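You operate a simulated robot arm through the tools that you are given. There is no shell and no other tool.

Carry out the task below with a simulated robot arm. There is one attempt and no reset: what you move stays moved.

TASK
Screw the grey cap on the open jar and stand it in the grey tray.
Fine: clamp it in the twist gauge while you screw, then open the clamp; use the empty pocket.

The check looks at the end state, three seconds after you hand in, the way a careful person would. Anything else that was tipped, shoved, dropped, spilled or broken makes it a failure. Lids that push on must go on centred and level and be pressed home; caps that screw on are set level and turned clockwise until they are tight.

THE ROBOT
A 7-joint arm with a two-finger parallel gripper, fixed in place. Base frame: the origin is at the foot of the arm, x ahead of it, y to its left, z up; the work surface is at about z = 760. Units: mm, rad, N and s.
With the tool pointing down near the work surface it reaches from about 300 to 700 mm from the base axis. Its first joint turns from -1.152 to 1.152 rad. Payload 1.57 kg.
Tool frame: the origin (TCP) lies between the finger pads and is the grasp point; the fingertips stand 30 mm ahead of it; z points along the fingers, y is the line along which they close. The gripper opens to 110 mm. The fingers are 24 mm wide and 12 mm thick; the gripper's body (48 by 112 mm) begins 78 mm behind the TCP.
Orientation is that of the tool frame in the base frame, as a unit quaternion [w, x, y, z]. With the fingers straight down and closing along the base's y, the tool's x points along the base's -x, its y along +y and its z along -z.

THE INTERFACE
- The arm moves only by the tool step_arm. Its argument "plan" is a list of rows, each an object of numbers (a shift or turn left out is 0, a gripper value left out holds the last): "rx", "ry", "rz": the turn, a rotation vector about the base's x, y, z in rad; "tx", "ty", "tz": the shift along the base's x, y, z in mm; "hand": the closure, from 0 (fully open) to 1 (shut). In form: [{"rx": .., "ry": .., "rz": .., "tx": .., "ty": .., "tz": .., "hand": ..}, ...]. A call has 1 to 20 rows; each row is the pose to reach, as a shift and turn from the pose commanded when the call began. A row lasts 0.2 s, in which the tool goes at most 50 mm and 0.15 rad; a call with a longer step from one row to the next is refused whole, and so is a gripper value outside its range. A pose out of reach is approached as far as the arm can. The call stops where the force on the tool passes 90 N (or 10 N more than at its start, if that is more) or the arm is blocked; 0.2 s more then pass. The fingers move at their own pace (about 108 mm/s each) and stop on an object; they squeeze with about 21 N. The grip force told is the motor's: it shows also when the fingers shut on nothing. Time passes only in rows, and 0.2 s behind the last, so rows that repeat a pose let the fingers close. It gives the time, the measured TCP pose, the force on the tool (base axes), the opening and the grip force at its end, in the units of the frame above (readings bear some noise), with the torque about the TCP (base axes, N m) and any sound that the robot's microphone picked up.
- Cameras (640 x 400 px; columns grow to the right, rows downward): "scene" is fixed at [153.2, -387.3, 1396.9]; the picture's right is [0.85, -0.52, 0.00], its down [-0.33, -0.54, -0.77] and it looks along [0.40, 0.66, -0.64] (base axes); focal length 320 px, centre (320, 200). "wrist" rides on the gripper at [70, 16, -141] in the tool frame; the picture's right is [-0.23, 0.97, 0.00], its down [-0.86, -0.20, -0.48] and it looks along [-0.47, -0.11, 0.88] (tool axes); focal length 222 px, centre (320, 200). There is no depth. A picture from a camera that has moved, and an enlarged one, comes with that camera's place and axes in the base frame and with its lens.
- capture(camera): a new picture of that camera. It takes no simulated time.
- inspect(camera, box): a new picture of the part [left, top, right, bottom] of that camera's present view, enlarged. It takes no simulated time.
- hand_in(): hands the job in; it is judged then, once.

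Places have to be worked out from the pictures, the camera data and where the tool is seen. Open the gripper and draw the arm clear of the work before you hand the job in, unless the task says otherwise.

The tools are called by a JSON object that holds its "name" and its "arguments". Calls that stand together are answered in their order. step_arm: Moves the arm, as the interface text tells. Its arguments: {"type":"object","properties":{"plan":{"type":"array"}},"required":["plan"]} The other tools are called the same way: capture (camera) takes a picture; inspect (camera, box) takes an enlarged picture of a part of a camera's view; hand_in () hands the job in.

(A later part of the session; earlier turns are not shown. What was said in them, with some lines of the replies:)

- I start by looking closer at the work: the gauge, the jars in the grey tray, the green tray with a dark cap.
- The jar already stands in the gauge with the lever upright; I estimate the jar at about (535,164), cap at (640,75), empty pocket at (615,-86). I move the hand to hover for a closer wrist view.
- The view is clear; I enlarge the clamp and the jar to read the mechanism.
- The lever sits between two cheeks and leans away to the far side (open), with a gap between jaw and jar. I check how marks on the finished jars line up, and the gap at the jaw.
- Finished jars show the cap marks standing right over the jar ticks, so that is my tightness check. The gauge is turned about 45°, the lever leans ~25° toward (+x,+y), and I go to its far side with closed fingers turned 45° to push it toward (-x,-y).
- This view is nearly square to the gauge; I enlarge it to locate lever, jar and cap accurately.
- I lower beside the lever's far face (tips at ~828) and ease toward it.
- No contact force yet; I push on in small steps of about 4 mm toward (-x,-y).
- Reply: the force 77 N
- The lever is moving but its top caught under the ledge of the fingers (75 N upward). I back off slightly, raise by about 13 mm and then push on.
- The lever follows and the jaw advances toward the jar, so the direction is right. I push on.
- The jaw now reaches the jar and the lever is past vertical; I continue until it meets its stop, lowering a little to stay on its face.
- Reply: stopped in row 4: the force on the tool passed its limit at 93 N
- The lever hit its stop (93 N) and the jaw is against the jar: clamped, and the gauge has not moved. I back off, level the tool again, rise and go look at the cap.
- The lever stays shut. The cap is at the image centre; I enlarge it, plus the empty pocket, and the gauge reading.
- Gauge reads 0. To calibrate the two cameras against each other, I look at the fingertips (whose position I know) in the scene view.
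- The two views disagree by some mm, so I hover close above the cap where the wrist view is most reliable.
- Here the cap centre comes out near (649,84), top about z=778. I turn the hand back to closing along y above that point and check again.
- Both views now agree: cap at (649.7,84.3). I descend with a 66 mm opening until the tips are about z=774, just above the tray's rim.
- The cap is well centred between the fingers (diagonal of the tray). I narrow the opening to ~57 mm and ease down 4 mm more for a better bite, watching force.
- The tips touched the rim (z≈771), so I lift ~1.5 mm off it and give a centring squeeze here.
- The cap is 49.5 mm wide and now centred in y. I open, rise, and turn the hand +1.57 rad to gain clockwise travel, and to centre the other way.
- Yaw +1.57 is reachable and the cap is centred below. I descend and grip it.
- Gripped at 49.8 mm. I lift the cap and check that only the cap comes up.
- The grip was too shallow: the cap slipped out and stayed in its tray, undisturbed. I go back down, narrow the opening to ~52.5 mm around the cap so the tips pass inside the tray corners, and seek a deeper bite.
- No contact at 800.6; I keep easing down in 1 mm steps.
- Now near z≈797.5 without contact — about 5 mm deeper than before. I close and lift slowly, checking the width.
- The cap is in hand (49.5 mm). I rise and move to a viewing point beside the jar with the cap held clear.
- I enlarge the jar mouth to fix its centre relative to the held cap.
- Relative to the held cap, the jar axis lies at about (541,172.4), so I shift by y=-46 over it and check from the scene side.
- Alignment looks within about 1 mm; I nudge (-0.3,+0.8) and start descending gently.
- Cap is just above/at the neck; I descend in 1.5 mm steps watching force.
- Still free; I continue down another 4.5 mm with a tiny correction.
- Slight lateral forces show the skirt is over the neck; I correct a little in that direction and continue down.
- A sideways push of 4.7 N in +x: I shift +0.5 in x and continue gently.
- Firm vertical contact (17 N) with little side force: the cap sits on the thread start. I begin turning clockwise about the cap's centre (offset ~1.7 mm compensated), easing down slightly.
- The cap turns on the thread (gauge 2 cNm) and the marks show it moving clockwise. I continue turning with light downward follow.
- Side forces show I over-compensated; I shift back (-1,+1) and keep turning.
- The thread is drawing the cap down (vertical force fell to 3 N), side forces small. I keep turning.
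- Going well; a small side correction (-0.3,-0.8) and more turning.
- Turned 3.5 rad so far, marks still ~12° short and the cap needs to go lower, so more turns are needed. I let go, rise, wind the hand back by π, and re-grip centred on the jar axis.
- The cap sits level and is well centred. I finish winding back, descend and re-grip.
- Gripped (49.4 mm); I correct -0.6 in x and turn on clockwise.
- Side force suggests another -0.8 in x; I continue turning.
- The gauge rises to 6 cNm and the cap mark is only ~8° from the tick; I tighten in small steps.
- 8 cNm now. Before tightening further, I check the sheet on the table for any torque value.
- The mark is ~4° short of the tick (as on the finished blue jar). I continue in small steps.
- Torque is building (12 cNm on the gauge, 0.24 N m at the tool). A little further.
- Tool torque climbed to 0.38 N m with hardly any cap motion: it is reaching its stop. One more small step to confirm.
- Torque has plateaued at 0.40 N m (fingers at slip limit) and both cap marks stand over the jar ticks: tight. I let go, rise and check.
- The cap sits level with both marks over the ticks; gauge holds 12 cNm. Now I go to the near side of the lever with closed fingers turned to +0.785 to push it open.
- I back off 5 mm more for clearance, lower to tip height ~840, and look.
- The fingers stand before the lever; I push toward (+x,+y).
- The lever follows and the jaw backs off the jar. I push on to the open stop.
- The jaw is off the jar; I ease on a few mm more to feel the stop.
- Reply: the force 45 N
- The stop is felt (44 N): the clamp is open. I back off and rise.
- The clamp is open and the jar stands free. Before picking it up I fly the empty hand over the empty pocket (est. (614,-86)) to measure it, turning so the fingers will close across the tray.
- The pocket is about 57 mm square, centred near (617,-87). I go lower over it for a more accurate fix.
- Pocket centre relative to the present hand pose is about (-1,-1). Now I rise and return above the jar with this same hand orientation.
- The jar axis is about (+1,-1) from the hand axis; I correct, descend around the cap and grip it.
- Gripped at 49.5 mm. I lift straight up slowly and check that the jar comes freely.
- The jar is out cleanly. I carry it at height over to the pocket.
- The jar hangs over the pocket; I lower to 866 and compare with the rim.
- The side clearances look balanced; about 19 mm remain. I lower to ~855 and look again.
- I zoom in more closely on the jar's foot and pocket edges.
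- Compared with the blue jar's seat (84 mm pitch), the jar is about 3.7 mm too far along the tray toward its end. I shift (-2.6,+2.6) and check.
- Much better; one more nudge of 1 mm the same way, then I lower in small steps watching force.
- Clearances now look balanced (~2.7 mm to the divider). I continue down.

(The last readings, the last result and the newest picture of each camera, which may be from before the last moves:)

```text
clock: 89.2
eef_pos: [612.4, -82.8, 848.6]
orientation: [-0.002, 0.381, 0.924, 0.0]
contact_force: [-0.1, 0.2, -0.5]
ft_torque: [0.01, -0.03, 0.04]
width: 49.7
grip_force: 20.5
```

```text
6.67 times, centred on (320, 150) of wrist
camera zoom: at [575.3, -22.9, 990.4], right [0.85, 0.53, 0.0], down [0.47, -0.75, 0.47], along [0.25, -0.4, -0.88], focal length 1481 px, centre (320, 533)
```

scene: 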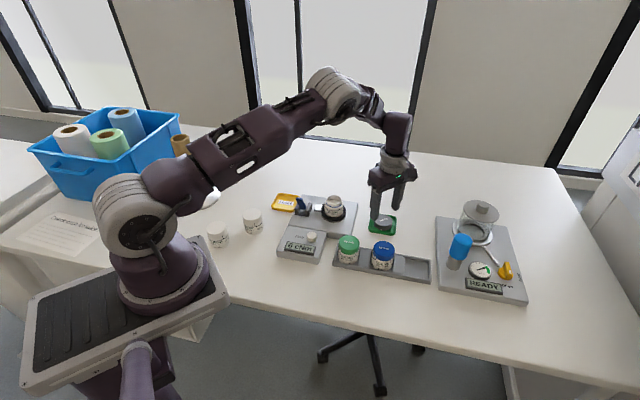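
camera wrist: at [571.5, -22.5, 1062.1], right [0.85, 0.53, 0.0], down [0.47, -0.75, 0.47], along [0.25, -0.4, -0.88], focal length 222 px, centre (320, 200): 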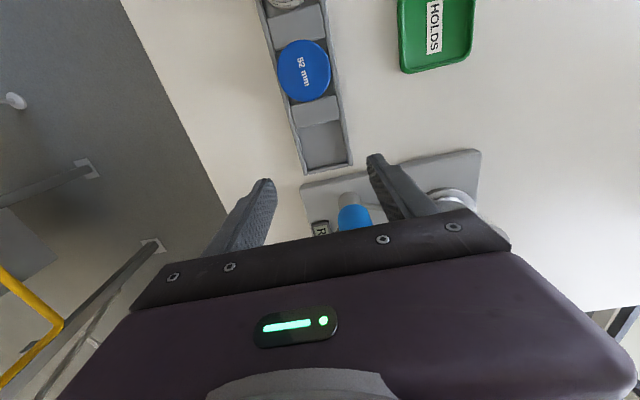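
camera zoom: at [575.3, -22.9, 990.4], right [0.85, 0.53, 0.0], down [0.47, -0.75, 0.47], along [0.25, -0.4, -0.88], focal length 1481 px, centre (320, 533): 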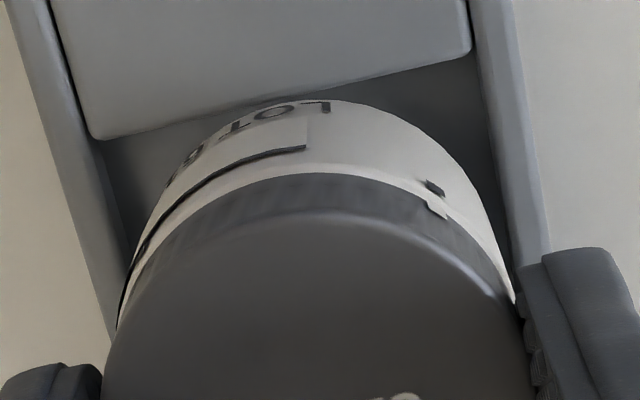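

I take high-zoom looks at both edges of the jar foot and of the blue jar for comparison.

{"name": "inspect", "arguments": {"camera": "scene", "box": [408, 250, 432, 280]}}

{"name": "inspect", "arguments": {"camera": "scene", "box": [368, 250, 400, 275]}}

{"name": "inspect", "arguments": {"camera": "scene", "box": [418, 245, 442, 275]}}

```text
13.33 times, centred on (420, 265) of scene
camera zoom: at [153.2, -387.3, 1396.9], right [0.85, -0.52, 0.0], down [-0.33, -0.54, -0.77], along [0.4, 0.66, -0.64], focal length 4260 px, centre (-1013, -667)
```

zoom: 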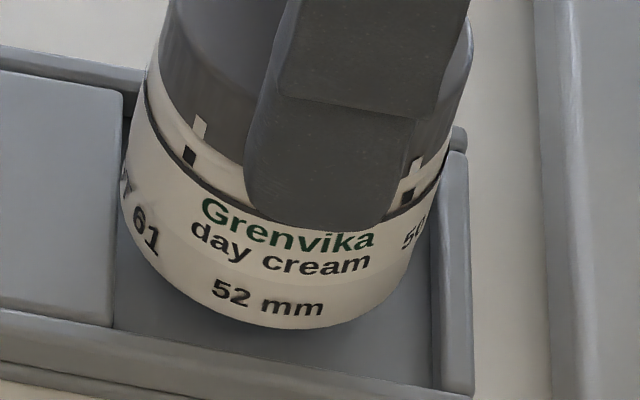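

```text
16.00 times, centred on (384, 262) of scene
camera zoom: at [153.2, -387.3, 1396.9], right [0.85, -0.52, 0.0], down [-0.33, -0.54, -0.77], along [0.4, 0.66, -0.64], focal length 5112 px, centre (-704, -800)
```

zoom: 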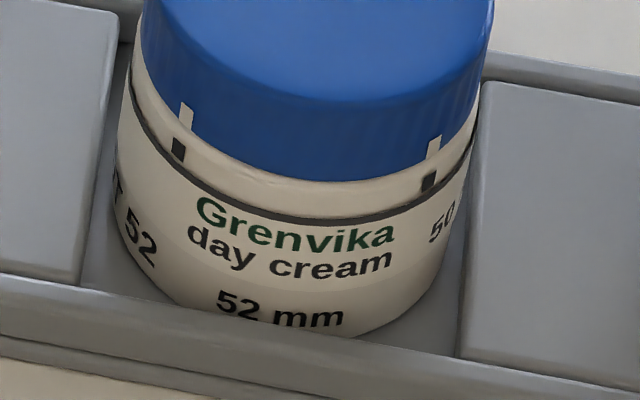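

```text
13.33 times, centred on (430, 260) of scene
camera zoom: at [153.2, -387.3, 1396.9], right [0.85, -0.52, 0.0], down [-0.33, -0.54, -0.77], along [0.4, 0.66, -0.64], focal length 4260 px, centre (-1147, -600)
```

zoom: 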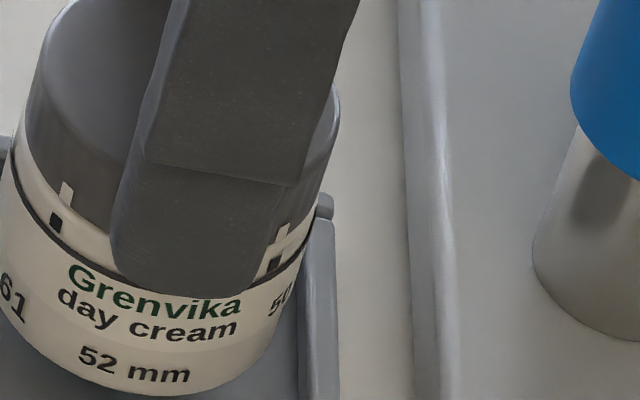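

Gaps read ~1.3 mm (divider) and ~2.3 mm (end wall), and slightly toward the far side wall; I nudge (+0.1,-0.9) and lower into the pocket step by step.

{"name": "step_arm", "arguments": {"plan": [{"tx": 0.1, "ty": -0.9}, {"tx": 0.1, "ty": -0.9, "tz": -1.5}, {"tx": 0.1, "ty": -0.9, "tz": -3}, {"tx": 0.1, "ty": -0.9, "tz": -3}]}}

{"name": "inspect", "arguments": {"camera": "scene", "box": [408, 250, 432, 280]}}

{"name": "inspect", "arguments": {"camera": "wrist", "box": [275, 120, 365, 180]}}

```text
clock: 90.2
eef_pos: [613.6, -84.4, 844.0]
orientation: [-0.001, 0.38, 0.925, 0.001]
contact_force: [-0.2, 1.2, -1.4]
ft_torque: [-0.01, 0.0, 0.04]
width: 49.7
grip_force: 21.4
```

```text
13.33 times, centred on (420, 265) of scene
camera zoom: at [153.2, -387.3, 1396.9], right [0.85, -0.52, 0.0], down [-0.33, -0.54, -0.77], along [0.4, 0.66, -0.64], focal length 4260 px, centre (-1013, -667)
```

zoom: 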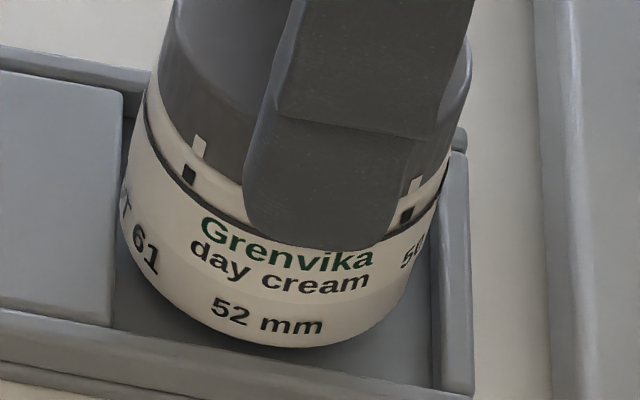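

```text
6.67 times, centred on (320, 150) of wrist
camera zoom: at [575.0, -24.1, 986.7], right [0.85, 0.53, 0.0], down [0.47, -0.75, 0.47], along [0.25, -0.4, -0.88], focal length 1481 px, centre (320, 533)
```

zoom: 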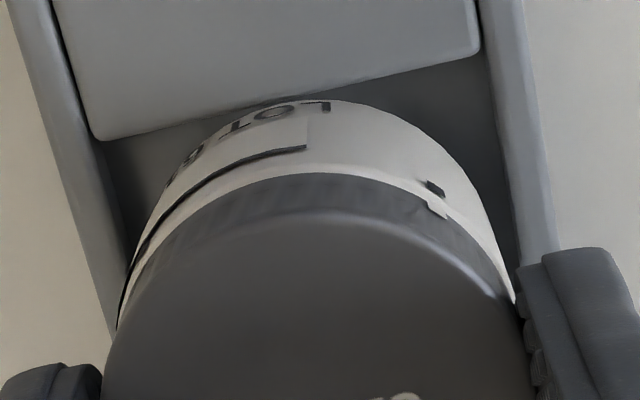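

Still free. A 0.4 mm nudge toward the end wall and further down in 1 mm steps.

{"name": "step_arm", "arguments": {"plan": [{"tx": 0.3, "ty": -0.3, "tz": -1}, {"tx": 0.3, "ty": -0.3, "tz": -2}, {"tx": 0.3, "ty": -0.3, "tz": -2}]}}

{"name": "step_arm", "arguments": {"plan": [{"tz": -1}, {"tz": -1.5}, {"tz": -1.5}]}}

{"name": "inspect", "arguments": {"camera": "scene", "box": [408, 250, 432, 280]}}

```text
clock: 91.0
eef_pos: [612.3, -83.7, 842.0]
orientation: [-0.002, 0.382, 0.924, 0.001]
contact_force: [-0.7, -0.1, -0.5]
ft_torque: [-0.02, 0.0, 0.01]
width: 50.1
grip_force: 20.7
```

```text
clock: 91.8
eef_pos: [613.5, -85.4, 841.1]
orientation: [-0.001, 0.381, 0.925, 0.002]
contact_force: [0.1, -0.6, -1.2]
ft_torque: [0.0, -0.04, 0.03]
width: 49.5
grip_force: 20.6
```

```text
13.33 times, centred on (420, 265) of scene
camera zoom: at [153.2, -387.3, 1396.9], right [0.85, -0.52, 0.0], down [-0.33, -0.54, -0.77], along [0.4, 0.66, -0.64], focal length 4260 px, centre (-1013, -667)
```

zoom: 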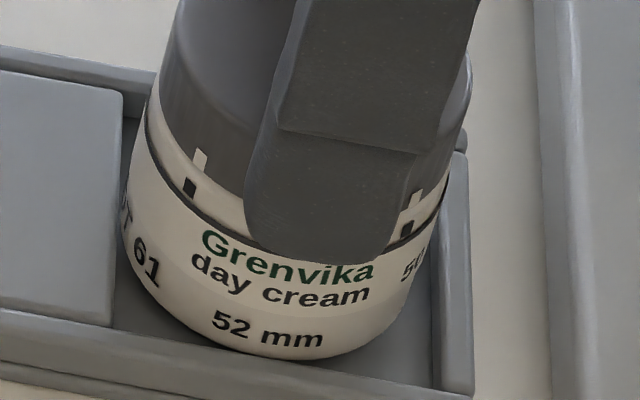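

Sinking into the pocket without touching. I continue down to contact.

{"name": "step_arm", "arguments": {"plan": [{"tz": -1}, {"tz": -1.5}, {"tz": -1.5}]}}

{"name": "step_arm", "arguments": {"plan": [{"tz": -1}, {"tz": -1.5}, {"tz": -1.5}]}}

{"name": "inspect", "arguments": {"camera": "scene", "box": [408, 250, 432, 280]}}

```text
clock: 92.5
eef_pos: [613.9, -84.2, 839.4]
orientation: [-0.001, 0.381, 0.924, 0.001]
contact_force: [0.2, -0.8, -1.0]
ft_torque: [0.0, 0.0, -0.02]
width: 49.9
grip_force: 21.4
```

```text
clock: 93.3
eef_pos: [613.3, -84.4, 838.6]
orientation: [-0.001, 0.381, 0.924, 0.0]
contact_force: [-0.9, -0.3, -1.1]
ft_torque: [0.03, 0.0, 0.0]
width: 49.6
grip_force: 20.9
```

```text
13.33 times, centred on (420, 265) of scene
camera zoom: at [153.2, -387.3, 1396.9], right [0.85, -0.52, 0.0], down [-0.33, -0.54, -0.77], along [0.4, 0.66, -0.64], focal length 4260 px, centre (-1013, -667)
```

zoom: 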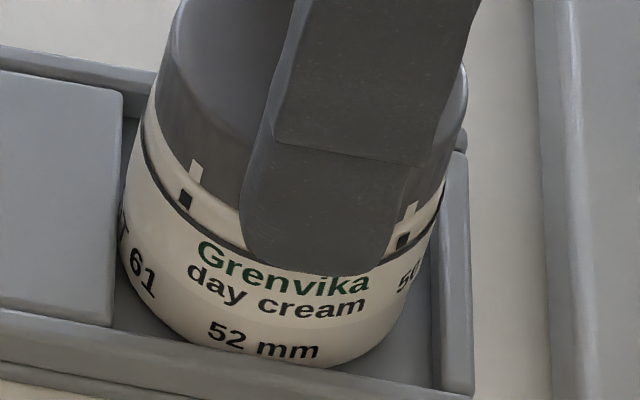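

Almost at the floor, centred between divider and wall. I continue in 1 mm steps until the floor is felt.

{"name": "step_arm", "arguments": {"plan": [{"tz": -1}, {"tz": -1.5}, {"tz": -1.5}]}}

{"name": "step_arm", "arguments": {"plan": [{"tz": -1}, {"tz": -1.5}, {"tz": -1.5}]}}

{"name": "inspect", "arguments": {"camera": "scene", "box": [408, 250, 432, 280]}}

```text
clock: 94.2
eef_pos: [611.3, -84.4, 836.1]
orientation: [-0.002, 0.381, 0.924, 0.001]
contact_force: [0.5, 0.1, -0.1]
ft_torque: [-0.01, 0.01, 0.0]
width: 50.0
grip_force: 21.1
```

```text
clock: 95.0
eef_pos: [612.6, -83.5, 835.3]
orientation: [-0.002, 0.382, 0.924, 0.001]
contact_force: [0.3, -1.0, -0.5]
ft_torque: [-0.03, 0.03, -0.01]
width: 49.6
grip_force: 20.9
```

```text
13.33 times, centred on (420, 265) of scene
camera zoom: at [153.2, -387.3, 1396.9], right [0.85, -0.52, 0.0], down [-0.33, -0.54, -0.77], along [0.4, 0.66, -0.64], focal length 4260 px, centre (-1013, -667)
```

zoom: 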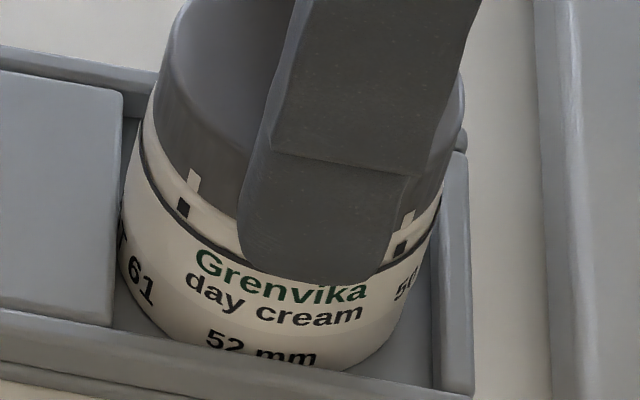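

{"name": "step_arm", "arguments": {"plan": [{"tz": -1}, {"tz": -1.5}, {"tz": -1.5}]}}

{"name": "step_arm", "arguments": {"plan": [{"tz": -1}, {"tz": -1}]}}

{"name": "inspect", "arguments": {"camera": "scene", "box": [400, 235, 435, 285]}}

```text
clock: 95.8
eef_pos: [612.7, -84.7, 834.4]
orientation: [-0.001, 0.381, 0.924, 0.002]
contact_force: [-3.0, 1.4, 16.0]
ft_torque: [0.11, 0.19, -0.02]
width: 49.7
grip_force: 21.1
```

```text
clock: 96.3
eef_pos: [613.7, -84.8, 832.8]
orientation: [-0.001, 0.382, 0.924, 0.001]
contact_force: [0.1, 0.5, 16.4]
ft_torque: [-0.09, 0.01, -0.02]
width: 49.6
grip_force: 21.3
```

```text
8.00 times, centred on (418, 260) of scene
camera zoom: at [152.9, -387.2, 1397.0], right [0.85, -0.52, 0.0], down [-0.33, -0.54, -0.77], along [0.4, 0.66, -0.64], focal length 2556 px, centre (-460, -280)
```

zoom: 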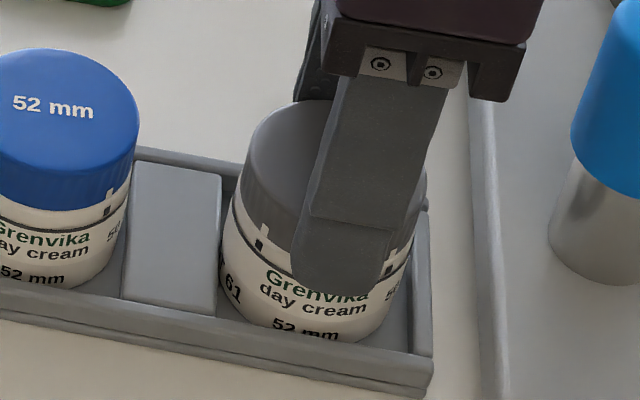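

The floor is felt (16 N). I relieve the push by 1 mm, open the fingers and rise straight up.

{"name": "step_arm", "arguments": {"plan": [{"tz": 1}, {"tz": 1}, {"tz": 1, "hand": 0.4}, {"tz": 1, "hand": 0.4}, {"tz": 1, "hand": 0.4}, {"tz": 15}, {"tz": 40}, {"tz": 80}, {"tz": 110}, {"tz": 110}]}}

{"name": "inspect", "arguments": {"camera": "scene", "box": [330, 215, 450, 295]}}

{"name": "inspect", "arguments": {"camera": "wrist", "box": [220, 60, 420, 210]}}

```text
clock: 98.5
eef_pos: [613.9, -84.2, 942.7]
orientation: [-0.001, 0.381, 0.925, 0.0]
contact_force: [-0.2, 0.6, 0.7]
ft_torque: [-0.01, 0.01, 0.02]
width: 66.0
grip_force: 0.1
```

```text
5.00 times, centred on (390, 255) of scene
camera zoom: at [153.2, -387.3, 1396.9], right [0.85, -0.52, 0.0], down [-0.33, -0.54, -0.77], along [0.4, 0.66, -0.64], focal length 1597 px, centre (-30, -75)
```

zoom: 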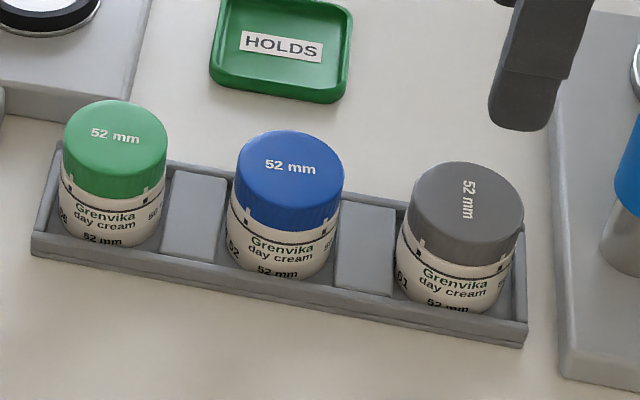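

```text
2.67 times, centred on (320, 135) of wrist
camera zoom: at [576.5, -24.0, 1084.7], right [0.85, 0.53, 0.0], down [0.47, -0.75, 0.47], along [0.25, -0.4, -0.88], focal length 592 px, centre (320, 373)
```

zoom: 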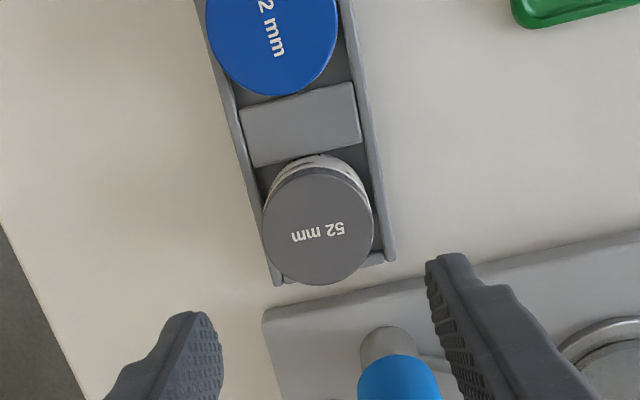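

The jar stands in the pocket like its neighbours. I check the cap marks and level, and withdraw the arm clear.

{"name": "inspect", "arguments": {"camera": "scene", "box": [402, 240, 434, 282]}}

{"name": "step_arm", "arguments": {"plan": [{"tx": -20, "ty": 25, "tz": 30, "hand": 0}, {"tx": -45, "ty": 50, "tz": 60}, {"tx": -75, "ty": 75, "tz": 90}, {"tx": -105, "ty": 100, "tz": 110}, {"tx": -140, "ty": 120, "tz": 120}, {"tx": -175, "ty": 140, "tz": 130}, {"tx": -205, "ty": 150, "tz": 130}, {"tx": -205, "ty": 150, "tz": 130}]}}

{"name": "capture", "arguments": {"camera": "scene"}}

{"name": "inspect", "arguments": {"camera": "scene", "box": [402, 240, 434, 282]}}

```text
9.52 times, centred on (418, 261) of scene
camera zoom: at [153.2, -387.3, 1396.9], right [0.85, -0.52, 0.0], down [-0.33, -0.54, -0.77], along [0.4, 0.66, -0.64], focal length 3043 px, centre (-613, -381)
```

zoom: 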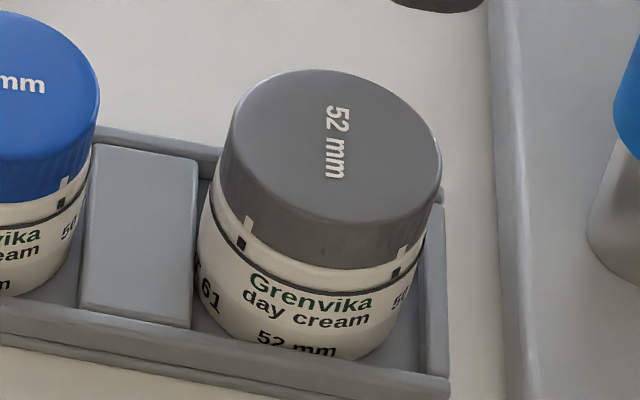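

```text
clock: 100.3
eef_pos: [410.9, 66.2, 1073.0]
orientation: [-0.002, 0.381, 0.925, 0.001]
contact_force: [0.0, -0.3, -0.3]
ft_torque: [0.0, -0.01, -0.01]
width: 109.9
grip_force: 0.0
```

```text
taken
```

scene: 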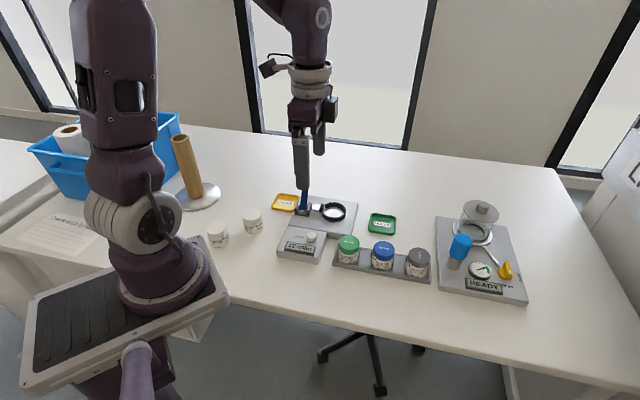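

```text
9.52 times, centred on (418, 261) of scene
camera zoom: at [153.2, -387.3, 1396.9], right [0.85, -0.52, 0.0], down [-0.33, -0.54, -0.77], along [0.4, 0.66, -0.64], focal length 3043 px, centre (-613, -381)
```

zoom: 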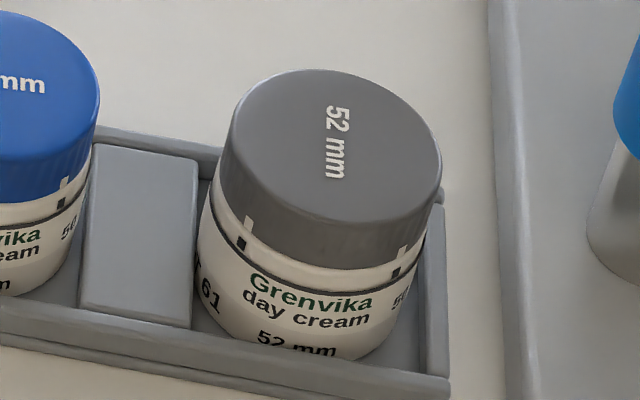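

The jar stands level and nothing else moved. I compare the cap-to-shoulder gap and marks with the blue jar at the same high zoom to be sure it is fully home.

{"name": "inspect", "arguments": {"camera": "scene", "box": [408, 258, 430, 276]}}

{"name": "inspect", "arguments": {"camera": "scene", "box": [373, 252, 395, 270]}}

{"name": "inspect", "arguments": {"camera": "scene", "box": [337, 245, 359, 263]}}

{"name": "inspect", "arguments": {"camera": "scene", "box": [275, 190, 365, 260]}}

```text
16.00 times, centred on (419, 267) of scene
camera zoom: at [153.2, -387.3, 1396.9], right [0.85, -0.52, 0.0], down [-0.33, -0.54, -0.77], along [0.4, 0.66, -0.64], focal length 5112 px, centre (-1264, -872)
```

zoom: 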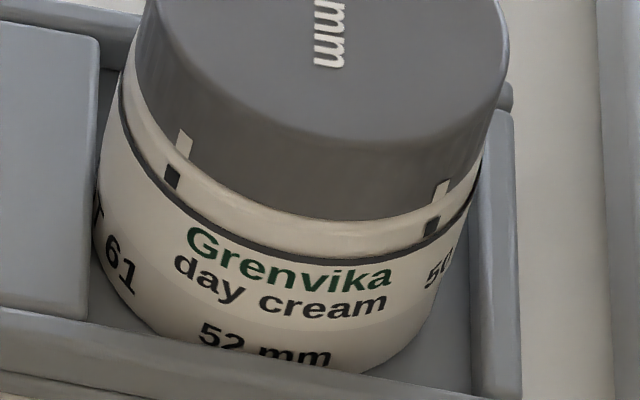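

```text
16.00 times, centred on (384, 261) of scene
camera zoom: at [153.2, -387.3, 1396.9], right [0.85, -0.52, 0.0], down [-0.33, -0.54, -0.77], along [0.4, 0.66, -0.64], focal length 5112 px, centre (-704, -776)
```

zoom: 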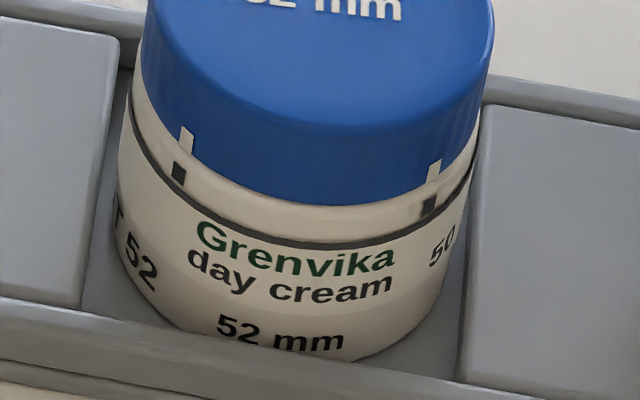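

```text
16.00 times, centred on (348, 254) of scene
camera zoom: at [153.2, -387.3, 1396.9], right [0.85, -0.52, 0.0], down [-0.33, -0.54, -0.77], along [0.4, 0.66, -0.64], focal length 5112 px, centre (-128, -664)
```

zoom: 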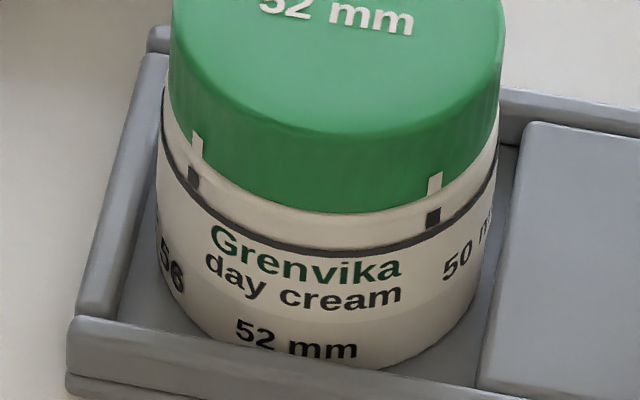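

```text
5.71 times, centred on (320, 225) of scene
camera zoom: at [153.2, -387.3, 1396.9], right [0.85, -0.52, 0.0], down [-0.33, -0.54, -0.77], along [0.4, 0.66, -0.64], focal length 1826 px, centre (320, 57)
```

zoom: 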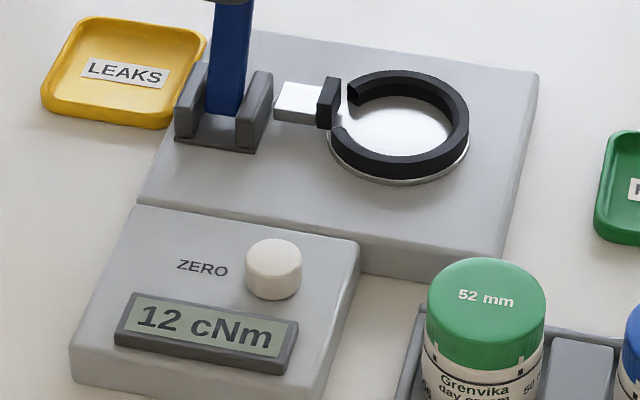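

The gap between cap and label line equals that of the finished jars, the marks line up, the clamp is open and everything else is in place. The gripper is open and clear, so I hand in.

{"name": "hand_in", "arguments": {}}

```text
The job is handed in.
```

The grey cap is screwed on tight. The jar is standing in the empty pocket of the grey tray, and I've handed the job in; no verdict has come back yet.

- **Cap:** It sits level. I turned it clockwise until the fingers began to slip, at about 0.40 N m measured at the tool. The gauge held a peak of 12 cNm. I found no target torque anywhere on the bench. The gap under the cap matches the green and blue jars. The cap marks line up with the jar ticks to within about 2–3°.
- **Clamp:** I closed it for the screwing, then pushed the lever back to its open stop. The gauge is now empty.
- **Placement:** The jar is in the pocket at the end of the tray, clear of the divider and walls.
- **Slip on the way:** My first grip on the cap was too shallow, so it slid out of the fingers as I lifted. It stayed in the green tray, and I picked it up with a deeper grip.

In the last pictures nothing else looked moved or tipped, and the arm was clear with the gripper open.
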